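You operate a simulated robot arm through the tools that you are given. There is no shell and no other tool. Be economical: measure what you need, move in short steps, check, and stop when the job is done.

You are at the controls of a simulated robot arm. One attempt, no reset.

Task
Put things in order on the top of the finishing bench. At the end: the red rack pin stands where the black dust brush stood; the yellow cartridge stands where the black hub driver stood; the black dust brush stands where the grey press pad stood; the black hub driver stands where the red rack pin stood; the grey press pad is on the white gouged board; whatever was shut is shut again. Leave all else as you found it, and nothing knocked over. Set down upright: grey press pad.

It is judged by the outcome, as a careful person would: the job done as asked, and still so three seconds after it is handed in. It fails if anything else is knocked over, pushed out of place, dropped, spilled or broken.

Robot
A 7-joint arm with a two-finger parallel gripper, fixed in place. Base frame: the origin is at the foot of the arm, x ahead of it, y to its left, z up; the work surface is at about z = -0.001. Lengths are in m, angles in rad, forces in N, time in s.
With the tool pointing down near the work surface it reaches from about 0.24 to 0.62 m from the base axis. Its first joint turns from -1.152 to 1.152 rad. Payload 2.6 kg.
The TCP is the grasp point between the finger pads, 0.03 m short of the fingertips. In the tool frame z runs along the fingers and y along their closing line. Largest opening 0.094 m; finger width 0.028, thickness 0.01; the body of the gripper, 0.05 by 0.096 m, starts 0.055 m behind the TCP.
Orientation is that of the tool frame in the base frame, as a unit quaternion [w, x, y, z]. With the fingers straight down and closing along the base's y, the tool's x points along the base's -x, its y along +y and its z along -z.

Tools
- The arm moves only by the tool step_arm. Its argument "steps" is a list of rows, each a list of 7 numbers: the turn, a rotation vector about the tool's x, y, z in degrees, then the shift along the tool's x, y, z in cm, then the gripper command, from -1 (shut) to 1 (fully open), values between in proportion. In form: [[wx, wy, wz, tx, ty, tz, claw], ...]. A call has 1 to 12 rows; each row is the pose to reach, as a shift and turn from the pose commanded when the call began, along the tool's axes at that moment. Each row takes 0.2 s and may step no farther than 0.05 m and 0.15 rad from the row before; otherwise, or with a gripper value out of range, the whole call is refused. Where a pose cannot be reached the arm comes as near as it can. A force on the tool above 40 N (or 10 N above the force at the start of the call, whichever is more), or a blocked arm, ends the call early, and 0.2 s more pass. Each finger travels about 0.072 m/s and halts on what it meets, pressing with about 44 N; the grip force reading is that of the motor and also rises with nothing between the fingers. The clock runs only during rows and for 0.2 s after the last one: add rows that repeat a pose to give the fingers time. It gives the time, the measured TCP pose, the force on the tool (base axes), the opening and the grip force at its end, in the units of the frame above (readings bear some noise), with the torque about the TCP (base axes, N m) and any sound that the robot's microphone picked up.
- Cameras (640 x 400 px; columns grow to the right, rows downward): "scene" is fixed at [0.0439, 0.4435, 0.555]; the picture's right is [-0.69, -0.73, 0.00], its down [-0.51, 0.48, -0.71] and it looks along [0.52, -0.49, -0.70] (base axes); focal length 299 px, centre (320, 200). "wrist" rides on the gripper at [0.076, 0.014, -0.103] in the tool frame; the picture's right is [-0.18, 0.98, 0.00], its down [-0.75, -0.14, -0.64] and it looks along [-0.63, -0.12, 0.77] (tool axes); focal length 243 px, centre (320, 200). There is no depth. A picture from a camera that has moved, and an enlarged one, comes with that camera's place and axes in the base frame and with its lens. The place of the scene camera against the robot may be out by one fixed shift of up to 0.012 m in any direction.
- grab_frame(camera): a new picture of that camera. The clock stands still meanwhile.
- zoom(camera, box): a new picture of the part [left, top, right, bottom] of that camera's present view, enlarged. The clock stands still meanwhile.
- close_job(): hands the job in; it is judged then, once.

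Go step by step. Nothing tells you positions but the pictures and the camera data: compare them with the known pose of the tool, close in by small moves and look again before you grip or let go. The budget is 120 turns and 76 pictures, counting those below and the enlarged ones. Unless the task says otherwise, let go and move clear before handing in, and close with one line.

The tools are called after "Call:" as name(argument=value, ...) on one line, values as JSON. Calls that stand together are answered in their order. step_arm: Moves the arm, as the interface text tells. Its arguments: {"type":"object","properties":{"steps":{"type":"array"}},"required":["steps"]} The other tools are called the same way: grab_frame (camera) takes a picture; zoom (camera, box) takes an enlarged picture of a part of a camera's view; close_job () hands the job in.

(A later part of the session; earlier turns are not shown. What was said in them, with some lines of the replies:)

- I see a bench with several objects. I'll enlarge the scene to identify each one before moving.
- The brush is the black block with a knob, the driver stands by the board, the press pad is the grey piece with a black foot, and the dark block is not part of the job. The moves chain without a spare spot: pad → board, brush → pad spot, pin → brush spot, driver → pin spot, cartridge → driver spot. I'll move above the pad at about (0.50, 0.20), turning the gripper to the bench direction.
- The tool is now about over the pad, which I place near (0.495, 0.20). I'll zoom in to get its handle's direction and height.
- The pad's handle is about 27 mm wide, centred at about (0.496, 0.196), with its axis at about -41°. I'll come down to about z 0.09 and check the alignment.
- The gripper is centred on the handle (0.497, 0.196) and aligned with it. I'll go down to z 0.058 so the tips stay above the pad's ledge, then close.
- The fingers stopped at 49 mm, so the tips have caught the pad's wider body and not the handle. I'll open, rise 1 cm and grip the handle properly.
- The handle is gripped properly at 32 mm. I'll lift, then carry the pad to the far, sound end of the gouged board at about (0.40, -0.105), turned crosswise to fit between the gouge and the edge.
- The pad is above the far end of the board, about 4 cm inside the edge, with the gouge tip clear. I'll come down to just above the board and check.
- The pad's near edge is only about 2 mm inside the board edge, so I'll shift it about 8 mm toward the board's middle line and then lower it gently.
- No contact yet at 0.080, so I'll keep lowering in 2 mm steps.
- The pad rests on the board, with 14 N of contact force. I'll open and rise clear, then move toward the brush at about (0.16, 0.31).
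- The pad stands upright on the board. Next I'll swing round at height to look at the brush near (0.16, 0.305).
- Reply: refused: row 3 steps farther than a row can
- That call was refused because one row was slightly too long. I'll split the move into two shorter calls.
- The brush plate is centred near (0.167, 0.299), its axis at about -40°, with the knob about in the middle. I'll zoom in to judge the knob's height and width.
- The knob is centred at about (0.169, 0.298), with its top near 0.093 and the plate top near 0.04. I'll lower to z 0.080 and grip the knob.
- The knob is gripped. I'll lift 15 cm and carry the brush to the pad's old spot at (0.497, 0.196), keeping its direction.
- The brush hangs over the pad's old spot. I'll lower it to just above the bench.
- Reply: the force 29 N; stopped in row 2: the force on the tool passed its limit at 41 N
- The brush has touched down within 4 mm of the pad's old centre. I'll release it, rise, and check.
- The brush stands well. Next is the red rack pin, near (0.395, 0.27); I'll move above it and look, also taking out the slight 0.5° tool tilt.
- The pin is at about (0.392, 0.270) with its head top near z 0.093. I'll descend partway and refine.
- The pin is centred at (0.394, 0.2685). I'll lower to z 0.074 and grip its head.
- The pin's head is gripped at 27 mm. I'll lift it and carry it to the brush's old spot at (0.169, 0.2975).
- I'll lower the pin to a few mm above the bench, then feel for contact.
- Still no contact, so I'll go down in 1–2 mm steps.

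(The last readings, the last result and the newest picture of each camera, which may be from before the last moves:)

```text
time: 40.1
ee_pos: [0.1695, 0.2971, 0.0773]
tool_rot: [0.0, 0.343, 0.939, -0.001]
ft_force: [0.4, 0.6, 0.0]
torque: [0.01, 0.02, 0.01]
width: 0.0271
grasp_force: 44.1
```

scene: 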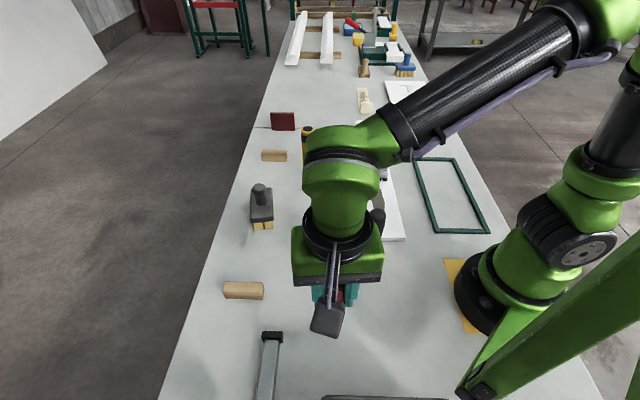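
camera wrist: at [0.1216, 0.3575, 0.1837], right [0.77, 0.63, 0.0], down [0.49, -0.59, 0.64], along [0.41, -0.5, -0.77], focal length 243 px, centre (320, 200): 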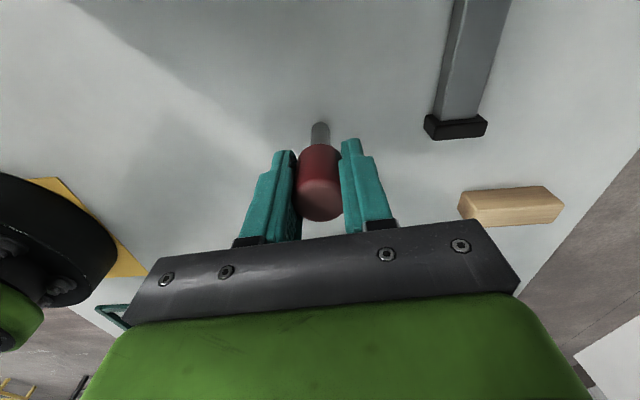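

Call:
step_arm(steps=[[0, 0, 0, 0, 0, 0.15, -0.8], [0, 0, 0, 0, 0, 0.15, -0.8]])

Call:
zoom(camera="scene", box=[250, 250, 410, 390])

```text
time: 40.7
ee_pos: [0.1707, 0.2966, 0.0757]
tool_rot: [0.0, 0.343, 0.939, 0.001]
ft_force: [-4.9, -5.2, 28.1]
torque: [-0.39, 0.34, -0.03]
width: 0.0275
grasp_force: 43.8
```

```text
2.86 times, centred on (330, 320) of scene
camera zoom: at [0.0438, 0.4434, 0.5551], right [-0.69, -0.73, 0.0], down [-0.51, 0.48, -0.71], along [0.52, -0.49, -0.7], focal length 855 px, centre (291, -143)
```

zoom: 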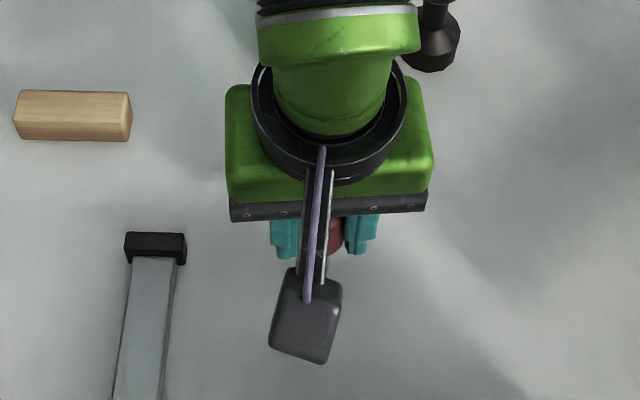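

The pin is on the bench. I'll relieve the pressure, open slowly and rise straight up.

Call:
step_arm(steps=[[0, 0, 0, 0, 0, -0.1, -0.8], [0, 0, 0, 0, 0, -0.1, -0.35], [0, 0, 0, 0, 0, -0.1, -0.2], [0, 0, 0, 0, 0, -0.1, 0.1], [0, 0, 0, 0, 0, -0.1, 0.6], [0, 0, 0, 0, 0, -0.1, 0.8], [0, 0, 0, 0, 0, -4, 0.8], [0, 0, 0, 0, 0, -8, 0.8], [0, 0, 0, 0, 0, -12, 0.8], [0, 0, 0, 0, 0, -16, 0.8], [0, 0, 0, 0, 0, -19, 0.8], [0, 0, 0, 0, 0, -19, 0.8]])

Call:
grab_frame(camera="wrist")

```text
time: 43.3
ee_pos: [0.1706, 0.2988, 0.2672]
tool_rot: [0.0, 0.343, 0.939, -0.001]
ft_force: [0.5, -0.3, -0.2]
torque: [-0.02, -0.01, -0.04]
width: 0.0846
grasp_force: 0.1
```

```text
34 pictures are left
camera wrist: at [0.1216, 0.3583, 0.3695], right [0.77, 0.63, 0.0], down [0.49, -0.59, 0.64], along [0.41, -0.5, -0.77], focal length 243 px, centre (320, 200)
```

wrist: 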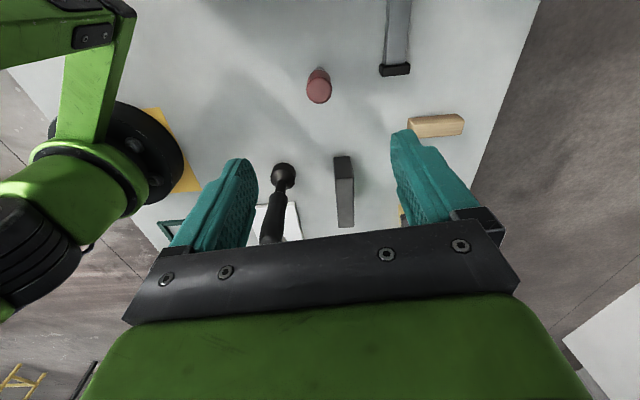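

The pin stands upright in the brush's old place. Next is the driver near (0.22, 0.132); I'll move above it, keeping the fingertips over its handle top.

Call:
step_arm(steps=[[0, 0, 0, -3, -2, 0, 1], [0, 0, 0, -6.6, -4.3, 0, 1], [0, 0, 0, -10, -6.5, 0, 1], [0, 0, 0, -13, -8.5, 0, 1], [0, 0, 0, -14.6, -9.5, 0, 1], [0, 0, 0, -14.6, -9.5, 0, 1]])

Call:
grab_frame(camera="wrist")

Call:
grab_frame(camera="scene")

```text
time: 44.7
ee_pos: [0.2204, 0.1322, 0.2654]
tool_rot: [-0.001, 0.343, 0.939, -0.001]
ft_force: [0.4, -0.5, 0.1]
torque: [0.05, 0.0, -0.03]
width: 0.094
grasp_force: 0.1
```

```text
33 pictures are left
camera wrist: at [0.1714, 0.1914, 0.367], right [0.77, 0.63, 0.0], down [0.49, -0.59, 0.64], along [0.41, -0.5, -0.77], focal length 243 px, centre (320, 200)
```

wrist: 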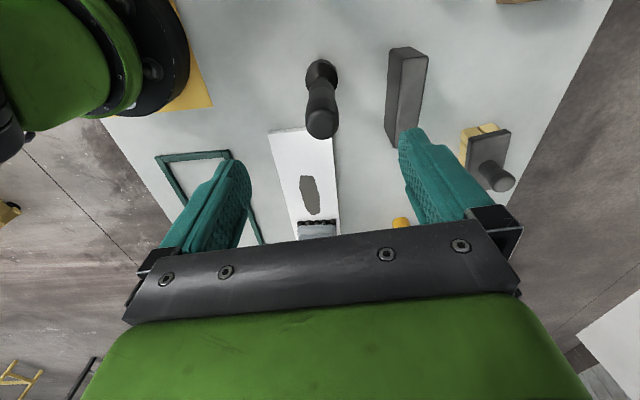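

```text
32 pictures are left
```

scene: 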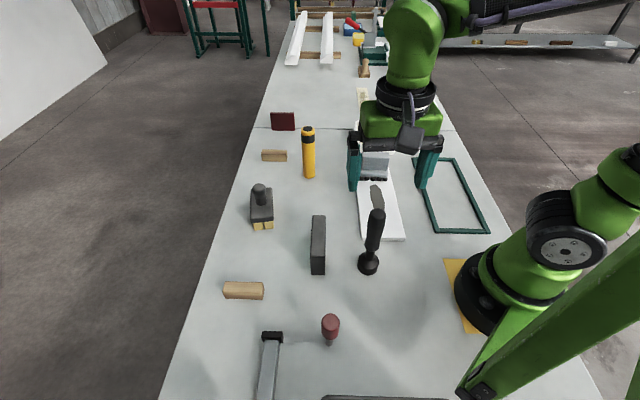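

The driver stands at (0.222, 0.131), about 0.18 tall. I'll descend to z 0.138 around its handle and check before closing.

Call:
step_arm(steps=[[0, 0, 0, -0.2, 0, 3, 1], [0, 0, 0, -0.2, 0, 7, 1], [0, 0, 0, -0.2, 0, 10.5, 1], [0, 0, 0, -0.2, 0, 12.7, 1], [0, 0, 0, -0.2, 0, 12.7, 1]])

Call:
grab_frame(camera="wrist")

Call:
zoom(camera="scene", box=[300, 140, 460, 290])

```text
time: 45.9
ee_pos: [0.2245, 0.1296, 0.1373]
tool_rot: [0.0, 0.343, 0.939, 0.0]
ft_force: [0.3, -0.8, 0.5]
torque: [-0.03, -0.03, 0.0]
width: 0.0938
grasp_force: 0.1
```

```text
31 pictures are left
camera wrist: at [0.1755, 0.1895, 0.2393], right [0.77, 0.63, 0.0], down [0.49, -0.59, 0.64], along [0.41, -0.5, -0.77], focal length 243 px, centre (320, 200)
```

wrist: 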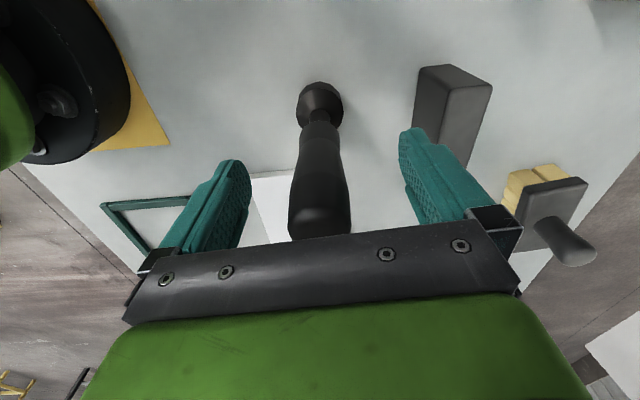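

```text
2.67 times, centred on (380, 215) of scene
camera zoom: at [0.0439, 0.4435, 0.555], right [-0.69, -0.73, 0.0], down [-0.51, 0.48, -0.71], along [0.52, -0.49, -0.7], focal length 798 px, centre (160, 160)
```

zoom: 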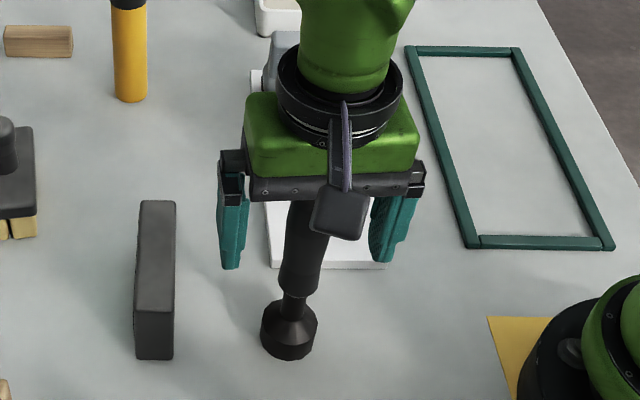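

The handle lies centrally between the fingers. I'll close on it.

Call:
step_arm(steps=[[0, 0, 0, 0.1, 0, 0, 0.5], [0, 0, 0, 0.1, 0, 0, 0], [0, 0, 0, 0.1, 0, 0, -0.5], [0, 0, 0, 0.1, 0, 0, -0.8], [0, 0, 0, 0.1, 0, 0, -0.8], [0, 0, 0, 0.1, 0, 0, -0.8]])

Call:
zoom(camera="scene", box=[300, 140, 460, 290])

```text
time: 47.3
ee_pos: [0.223, 0.1299, 0.1372]
tool_rot: [0.0, 0.343, 0.939, -0.001]
ft_force: [-0.1, -0.6, -0.1]
torque: [0.0, 0.03, 0.02]
width: 0.029
grasp_force: 44.2
```

```text
2.67 times, centred on (380, 215) of scene
camera zoom: at [0.0439, 0.4435, 0.555], right [-0.69, -0.73, 0.0], down [-0.51, 0.48, -0.71], along [0.52, -0.49, -0.7], focal length 798 px, centre (160, 160)
```

zoom: 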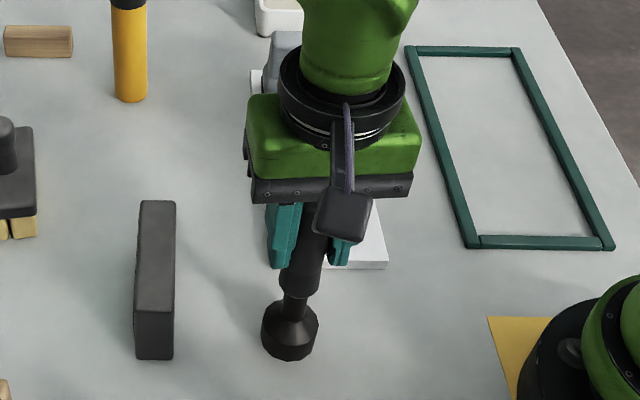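

The driver is gripped at 29 mm. I'll lift 11 cm and carry it to the pin's old spot at (0.395, 0.2685).

Call:
step_arm(steps=[[0, 0, 0, 0, 0, -2, -0.8], [0, 0, 0, 0, 0, -5, -0.8], [0, 0, 0, 0, 0, -9, -0.8], [0, 0, 0, 0, 0, -11, -0.8], [0, 0, 0, -0.6, 3, -11, -0.8], [0, 0, 0, -1.4, 7, -11, -0.8], [0, 0, 0, -2.2, 11, -11, -0.8], [0, 0, 0, -3, 15, -11, -0.8], [0, 0, 0, -3.8, 19, -11, -0.8], [0, 0, 0, -4.3, 21.7, -11, -0.8], [0, 0, 0, -4.3, 21.7, -11, -0.8]])

Call:
grab_frame(camera="scene")

```text
time: 49.7
ee_pos: [0.3964, 0.2666, 0.25]
tool_rot: [0.0, 0.342, 0.94, -0.001]
ft_force: [0.3, 0.1, -2.9]
torque: [0.01, 0.01, -0.04]
width: 0.0292
grasp_force: 44.5
```

```text
28 pictures are left
```

scene: 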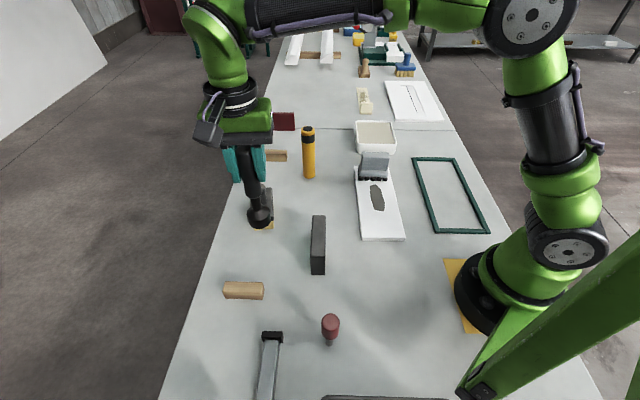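

I'll lower the driver to a few mm above the bench, then step down to contact.

Call:
step_arm(steps=[[0, 0, 0, 0.1, 0.1, 4, -0.8], [0, 0, 0, 0.1, 0.1, 8, -0.8], [0, 0, 0, 0.1, 0.1, 10, -0.8], [0, 0, 0, 0.1, 0.1, 10.6, -0.8], [0, 0, 0, 0.1, 0.1, 10.6, -0.8]])

Call:
step_arm(steps=[[0, 0, 0, 0, 0, 0.2, -0.8], [0, 0, 0, 0, 0, 0.2, -0.8]])

Call:
step_arm(steps=[[0, 0, 0, 0, 0, 0.15, -0.8], [0, 0, 0, 0, 0, 0.15, -0.8]])

```text
time: 50.9
ee_pos: [0.3947, 0.2704, 0.1433]
tool_rot: [-0.001, 0.342, 0.94, 0.001]
ft_force: [-0.4, -0.2, -2.1]
torque: [-0.02, 0.03, -0.01]
width: 0.0289
grasp_force: 44.4
```

```text
time: 51.5
ee_pos: [0.3918, 0.2681, 0.1415]
tool_rot: [-0.001, 0.342, 0.94, -0.001]
ft_force: [0.4, -1.6, -3.6]
torque: [-0.01, -0.01, 0.03]
width: 0.0289
grasp_force: 43.7
```

```text
time: 52.1
ee_pos: [0.3936, 0.2693, 0.1394]
tool_rot: [0.0, 0.343, 0.939, -0.001]
ft_force: [-0.9, -0.7, -3.5]
torque: [0.03, 0.03, -0.02]
width: 0.0291
grasp_force: 43.9
```

Call:
step_arm(steps=[[0, 0, 0, 0, 0, 0.15, -0.8], [0, 0, 0, 0, 0, 0.15, -0.8]])

Call:
step_arm(steps=[[0, 0, 0, 0, 0, 0.1, -0.8], [0, 0, 0, 0, 0, 0.1, -0.8]])

```text
time: 52.7
ee_pos: [0.3934, 0.2685, 0.1373]
tool_rot: [0.0, 0.343, 0.94, -0.001]
ft_force: [0.6, -0.1, -2.4]
torque: [0.03, 0.01, -0.03]
width: 0.029
grasp_force: 43.9
```

```text
time: 53.3
ee_pos: [0.3939, 0.2689, 0.1364]
tool_rot: [0.001, 0.343, 0.939, -0.001]
ft_force: [-1.8, -2.3, 3.0]
torque: [-0.18, 0.32, 0.05]
width: 0.0291
grasp_force: 43.3
```

The driver has touched down at (0.394, 0.269). I'll open slowly and rise clear of its handle.

Call:
step_arm(steps=[[0, 0, 0, 0, 0, 0, -0.3], [0, 0, 0, 0, 0, 0, 0], [0, 0, 0, 0, 0, 0, 0.5], [0, 0, 0, 0, 0, 0, 0.8], [0, 0, 0, 0, 0, -3, 0.8], [0, 0, 0, 0, 0, -7, 0.8], [0, 0, 0, 0, 0, -11, 0.8], [0, 0, 0, 0, 0, -13, 0.8], [0, 0, 0, 0, 0, -13, 0.8]])

Call:
grab_frame(camera="scene")

```text
time: 55.3
ee_pos: [0.3941, 0.2682, 0.2634]
tool_rot: [0.0, 0.342, 0.94, 0.0]
ft_force: [-0.5, -0.1, 0.7]
torque: [0.0, 0.02, -0.02]
width: 0.0845
grasp_force: 0.0
```

```text
27 pictures are left
```

scene: 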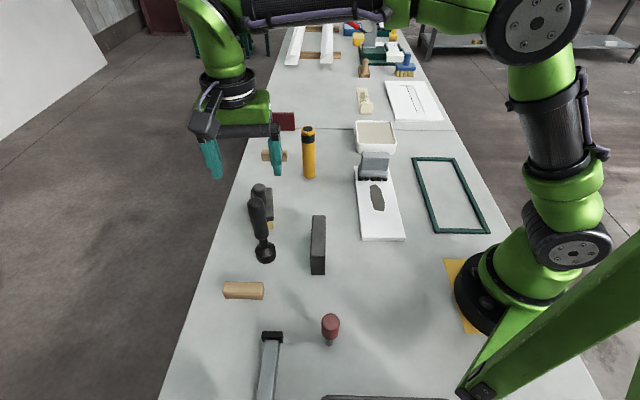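

The driver stands in the pin's old place. Last is the yellow cartridge, near (0.54, 0.012) and about 0.15 tall; I'll move above it.

Call:
step_arm(steps=[[0, 0, 0, -3, -1.1, 0, 1], [0, 0, 0, -7, -2.6, 0, 1], [0, 0, 0, -11, -4, 0, 1], [0, 0, 0, -15, -5.5, 0, 1], [0, 0, 0, -19, -6.9, 0, 1], [0, 0, 0, -23, -8.4, 0, 1], [0, 0, 0, -26.5, -9.7, 0, 1], [0, 0, 0, -27.7, -10.1, 0, 1], [0, 0, 0, -27.7, -10.1, 0, 1]])

Call:
grab_frame(camera="wrist")

```text
time: 57.3
ee_pos: [0.5399, 0.0141, 0.2657]
tool_rot: [0.0, 0.343, 0.939, 0.0]
ft_force: [0.0, 0.4, 0.1]
torque: [0.03, -0.01, -0.02]
width: 0.0941
grasp_force: 0.1
```

```text
26 pictures are left
camera wrist: at [0.4917, 0.0735, 0.3677], right [0.77, 0.63, 0.0], down [0.49, -0.59, 0.64], along [0.41, -0.5, -0.77], focal length 243 px, centre (320, 200)
```

wrist: 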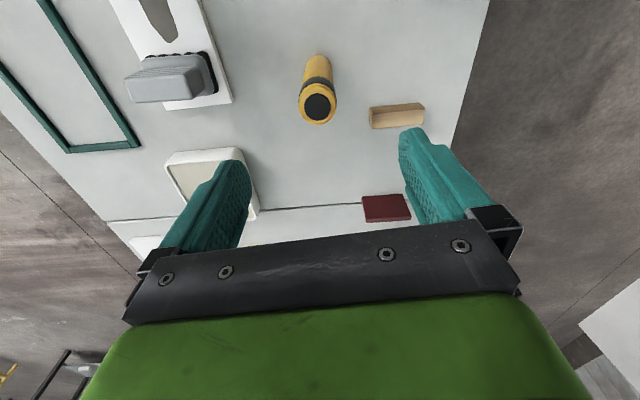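

The cartridge stands at (0.535, 0.0165), its top near 0.16. I'll descend around it to z 0.122 and check.

Call:
step_arm(steps=[[0, 0, 0, 0.5, -0.1, 2, 1], [0, 0, 0, 0.5, -0.1, 5, 1], [0, 0, 0, 0.5, -0.1, 9, 1], [0, 0, 0, 0.5, -0.1, 12.5, 1], [0, 0, 0, 0.5, -0.1, 14.2, 1], [0, 0, 0, 0.5, -0.1, 14.2, 1]])

Call:
grab_frame(camera="wrist")

Call:
zoom(camera="scene", box=[240, 60, 380, 200])

```text
time: 58.7
ee_pos: [0.538, 0.0157, 0.1237]
tool_rot: [-0.001, 0.343, 0.939, -0.001]
ft_force: [-0.5, -0.7, 0.9]
torque: [-0.02, -0.02, -0.01]
width: 0.0941
grasp_force: 0.1
```

```text
25 pictures are left
camera wrist: at [0.4891, 0.0757, 0.2257], right [0.77, 0.63, 0.0], down [0.49, -0.59, 0.64], along [0.41, -0.5, -0.77], focal length 243 px, centre (320, 200)
```

wrist: 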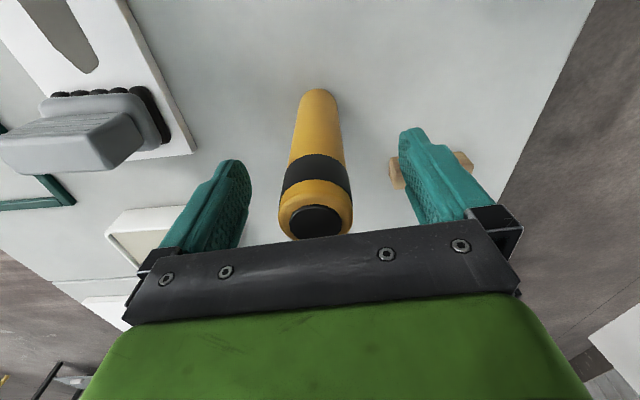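

```text
2.86 times, centred on (310, 130) of scene
camera zoom: at [0.0439, 0.4435, 0.555], right [-0.69, -0.73, 0.0], down [-0.51, 0.48, -0.71], along [0.52, -0.49, -0.7], focal length 855 px, centre (349, 400)
```

zoom: 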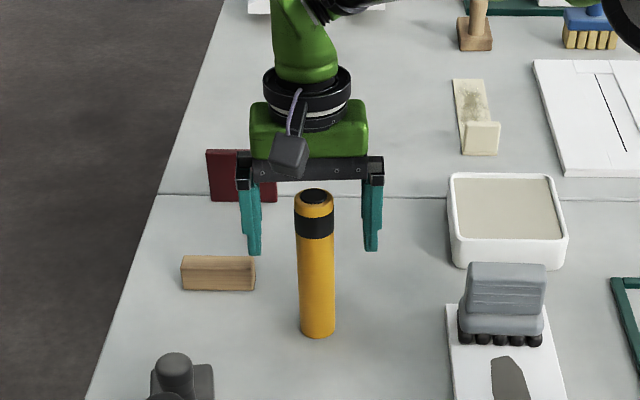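

The cartridge sits about 4 mm toward the camera side of centre. I'll nudge that way, lower 1 cm and close.

Call:
step_arm(steps=[[0, 0, 0, 0.4, -0.1, 0.5, 1], [0, 0, 0, 0.4, -0.1, 1, 1], [0, 0, 0, 0.4, -0.1, 1, 0.5], [0, 0, 0, 0.4, -0.1, 1, 0.1], [0, 0, 0, 0.4, -0.1, 1, -0.4], [0, 0, 0, 0.4, -0.1, 1, -0.8], [0, 0, 0, 0.4, -0.1, 1, -0.8], [0, 0, 0, 0.4, -0.1, 1, -0.8]])

Call:
zoom(camera="scene", box=[240, 60, 380, 200])

```text
time: 60.5
ee_pos: [0.5343, 0.0175, 0.113]
tool_rot: [0.001, 0.343, 0.939, -0.001]
ft_force: [0.9, -1.0, 0.3]
torque: [-0.11, 0.03, 0.03]
width: 0.0361
grasp_force: 44.0
```

```text
2.86 times, centred on (310, 130) of scene
camera zoom: at [0.0439, 0.4435, 0.555], right [-0.69, -0.73, 0.0], down [-0.51, 0.48, -0.71], along [0.52, -0.49, -0.7], focal length 855 px, centre (349, 400)
```

zoom: 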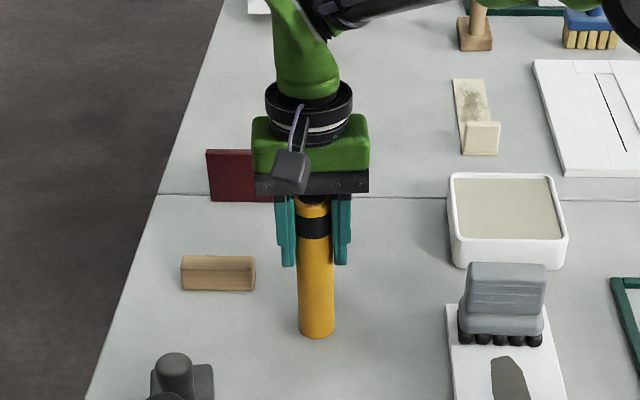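

The cartridge is gripped at 36 mm. I'll lift 13 cm and carry it to the driver's old spot at (0.2225, 0.131).

Call:
step_arm(steps=[[0, 0, 0, 0, 0, -2, -0.8], [0, 0, 0, 0, 0, -5, -0.8], [0, 0, 0, 0, 0, -9, -0.8], [0, 0, 0, 0, 0, -12, -0.8], [0, 0, 0, 0, 0, -13, -0.8]])

Call:
step_arm(steps=[[0, 0, 0, 3, -1.1, 0, -0.8], [0, 0, 0, 7, -2.6, 0, -0.8], [0, 0, 0, 11, -4, 0, -0.8], [0, 0, 0, 15, -5.5, 0, -0.8], [0, 0, 0, 19, -6.9, 0, -0.8], [0, 0, 0, 23, -8.4, 0, -0.8], [0, 0, 0, 27, -9.8, 0, -0.8], [0, 0, 0, 30, -10.9, 0, -0.8], [0, 0, 0, 31.2, -11.4, 0, -0.8], [0, 0, 0, 31.2, -11.4, 0, -0.8]])

Call:
grab_frame(camera="scene")

Call:
grab_frame(camera="wrist")

```text
time: 61.7
ee_pos: [0.5316, 0.0174, 0.2436]
tool_rot: [0.0, 0.343, 0.939, -0.001]
ft_force: [0.1, 0.0, -2.8]
torque: [0.0, 0.03, 0.02]
width: 0.0362
grasp_force: 43.9
```

```text
time: 63.9
ee_pos: [0.2212, 0.1305, 0.2445]
tool_rot: [-0.001, 0.343, 0.939, 0.0]
ft_force: [-0.9, 0.6, -3.0]
torque: [0.03, 0.03, -0.01]
width: 0.036
grasp_force: 44.2
```

```text
22 pictures are left
```

scene: 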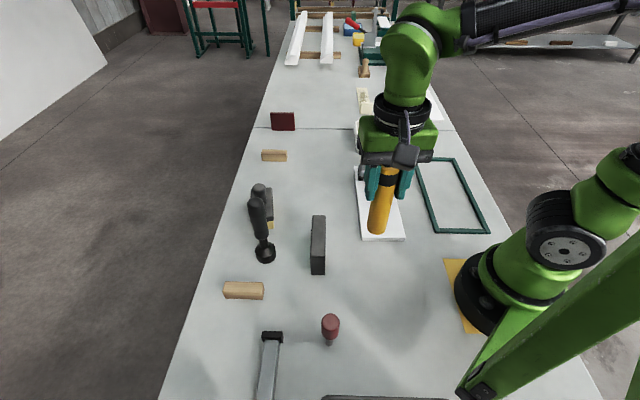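

```text
21 pictures are left
camera wrist: at [0.1714, 0.1913, 0.3454], right [0.77, 0.63, 0.0], down [0.49, -0.59, 0.64], along [0.41, -0.5, -0.77], focal length 243 px, centre (320, 200)
```

wrist: 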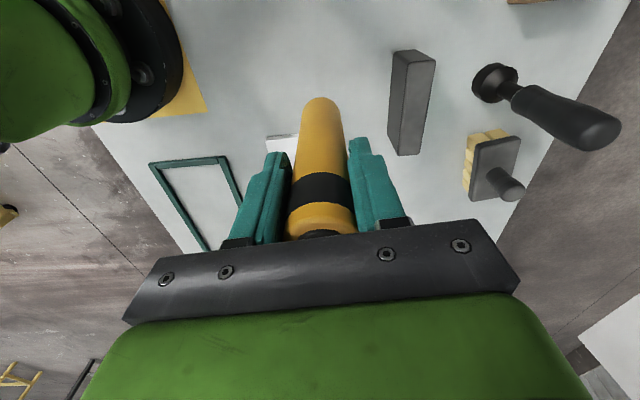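

The cartridge hangs over the driver's old spot, clear of the board and meter. I'll lower it and step to contact.

Call:
step_arm(steps=[[0, 0, 0, 0, 0.1, 4, -0.8], [0, 0, 0, 0, 0.1, 8, -0.8], [0, 0, 0, 0, 0.1, 11.5, -0.8], [0, 0, 0, 0, 0.1, 12.6, -0.8], [0, 0, 0, 0, 0.1, 12.6, -0.8]])

Call:
step_arm(steps=[[0, 0, 0, 0, 0, 0.2, -0.8], [0, 0, 0, 0, 0, 0.2, -0.8]])

Call:
step_arm(steps=[[0, 0, 0, 0, 0, 0.15, -0.8], [0, 0, 0, 0, 0, 0.15, -0.8]])

```text
time: 65.1
ee_pos: [0.2217, 0.1317, 0.1171]
tool_rot: [0.0, 0.343, 0.939, -0.001]
ft_force: [0.0, -0.4, -3.5]
torque: [0.0, -0.02, -0.03]
width: 0.0359
grasp_force: 44.0
```

```text
time: 65.7
ee_pos: [0.2215, 0.1329, 0.116]
tool_rot: [0.0, 0.343, 0.939, -0.002]
ft_force: [-0.5, -0.4, -3.0]
torque: [0.0, 0.0, 0.01]
width: 0.0361
grasp_force: 43.7
```

```text
time: 66.3
ee_pos: [0.2209, 0.1314, 0.1129]
tool_rot: [0.0, 0.342, 0.94, 0.0]
ft_force: [-0.7, 0.1, -0.5]
torque: [-0.05, 0.01, 0.0]
width: 0.0361
grasp_force: 43.9
```

Contact is starting, since the weight has come off the reading. I'll take one more millimetre to seat it.

Call:
step_arm(steps=[[0, 0, 0, 0, 0, 0.1, -0.8], [0, 0, 0, 0, 0, 0.1, -0.8]])

```text
time: 66.9
ee_pos: [0.2218, 0.1318, 0.1125]
tool_rot: [0.0, 0.343, 0.939, 0.0]
ft_force: [-5.1, -1.0, 15.7]
torque: [-0.09, 0.28, 0.03]
width: 0.0359
grasp_force: 44.1
```

The cartridge is seated. I'll release it slowly, rise well clear and look everything over.

Call:
step_arm(steps=[[0, 0, 0, 0, 0, -0.05, -0.4], [0, 0, 0, 0, 0, -0.05, 0], [0, 0, 0, 0, 0, -0.05, 0.5], [0, 0, 0, 0, 0, -0.05, 0.8], [0, 0, 0, 0, 0, -3, 0.8], [0, 0, 0, 0, 0, -7, 0.8], [0, 0, 0, 0, 0, -11, 0.8], [0, 0, 0, 0, 0, -15, 0.8], [0, 0, 0, 0, 0, -15, 0.8]])

Call:
grab_frame(camera="scene")

Call:
grab_frame(camera="wrist")

```text
time: 68.9
ee_pos: [0.2209, 0.1319, 0.264]
tool_rot: [0.0, 0.343, 0.939, -0.001]
ft_force: [0.7, 0.5, 0.0]
torque: [0.02, 0.0, -0.01]
width: 0.0845
grasp_force: 0.0
```

```text
20 pictures are left
```

scene: 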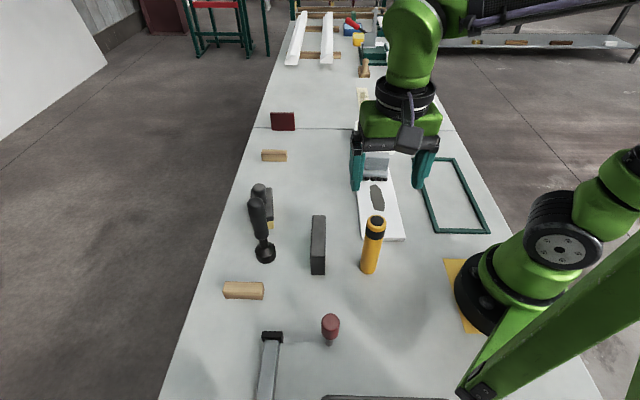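

```text
19 pictures are left
camera wrist: at [0.1722, 0.1912, 0.3667], right [0.77, 0.63, 0.0], down [0.49, -0.59, 0.64], along [0.41, -0.5, -0.77], focal length 243 px, centre (320, 200)
```

wrist: 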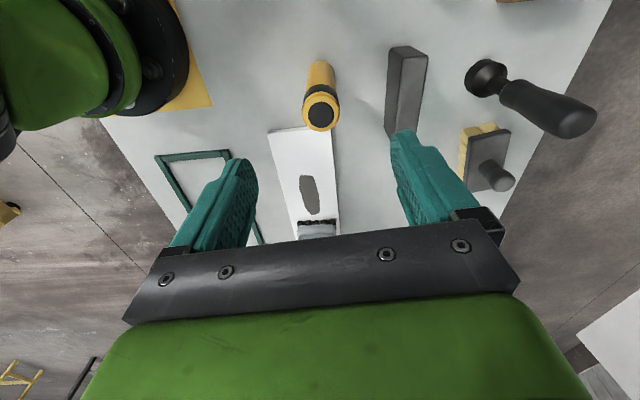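

All five items stand in their places, the pad is upright on the gouged board, nothing else has moved, nothing was opened, and the gripper is clear. I'm handing in.

Call:
close_job()

```text
The job is handed in.
```

The job is done and handed in: all five items are where you asked, the grey press pad is upright on the white gouged board, and nothing was knocked over or opened.
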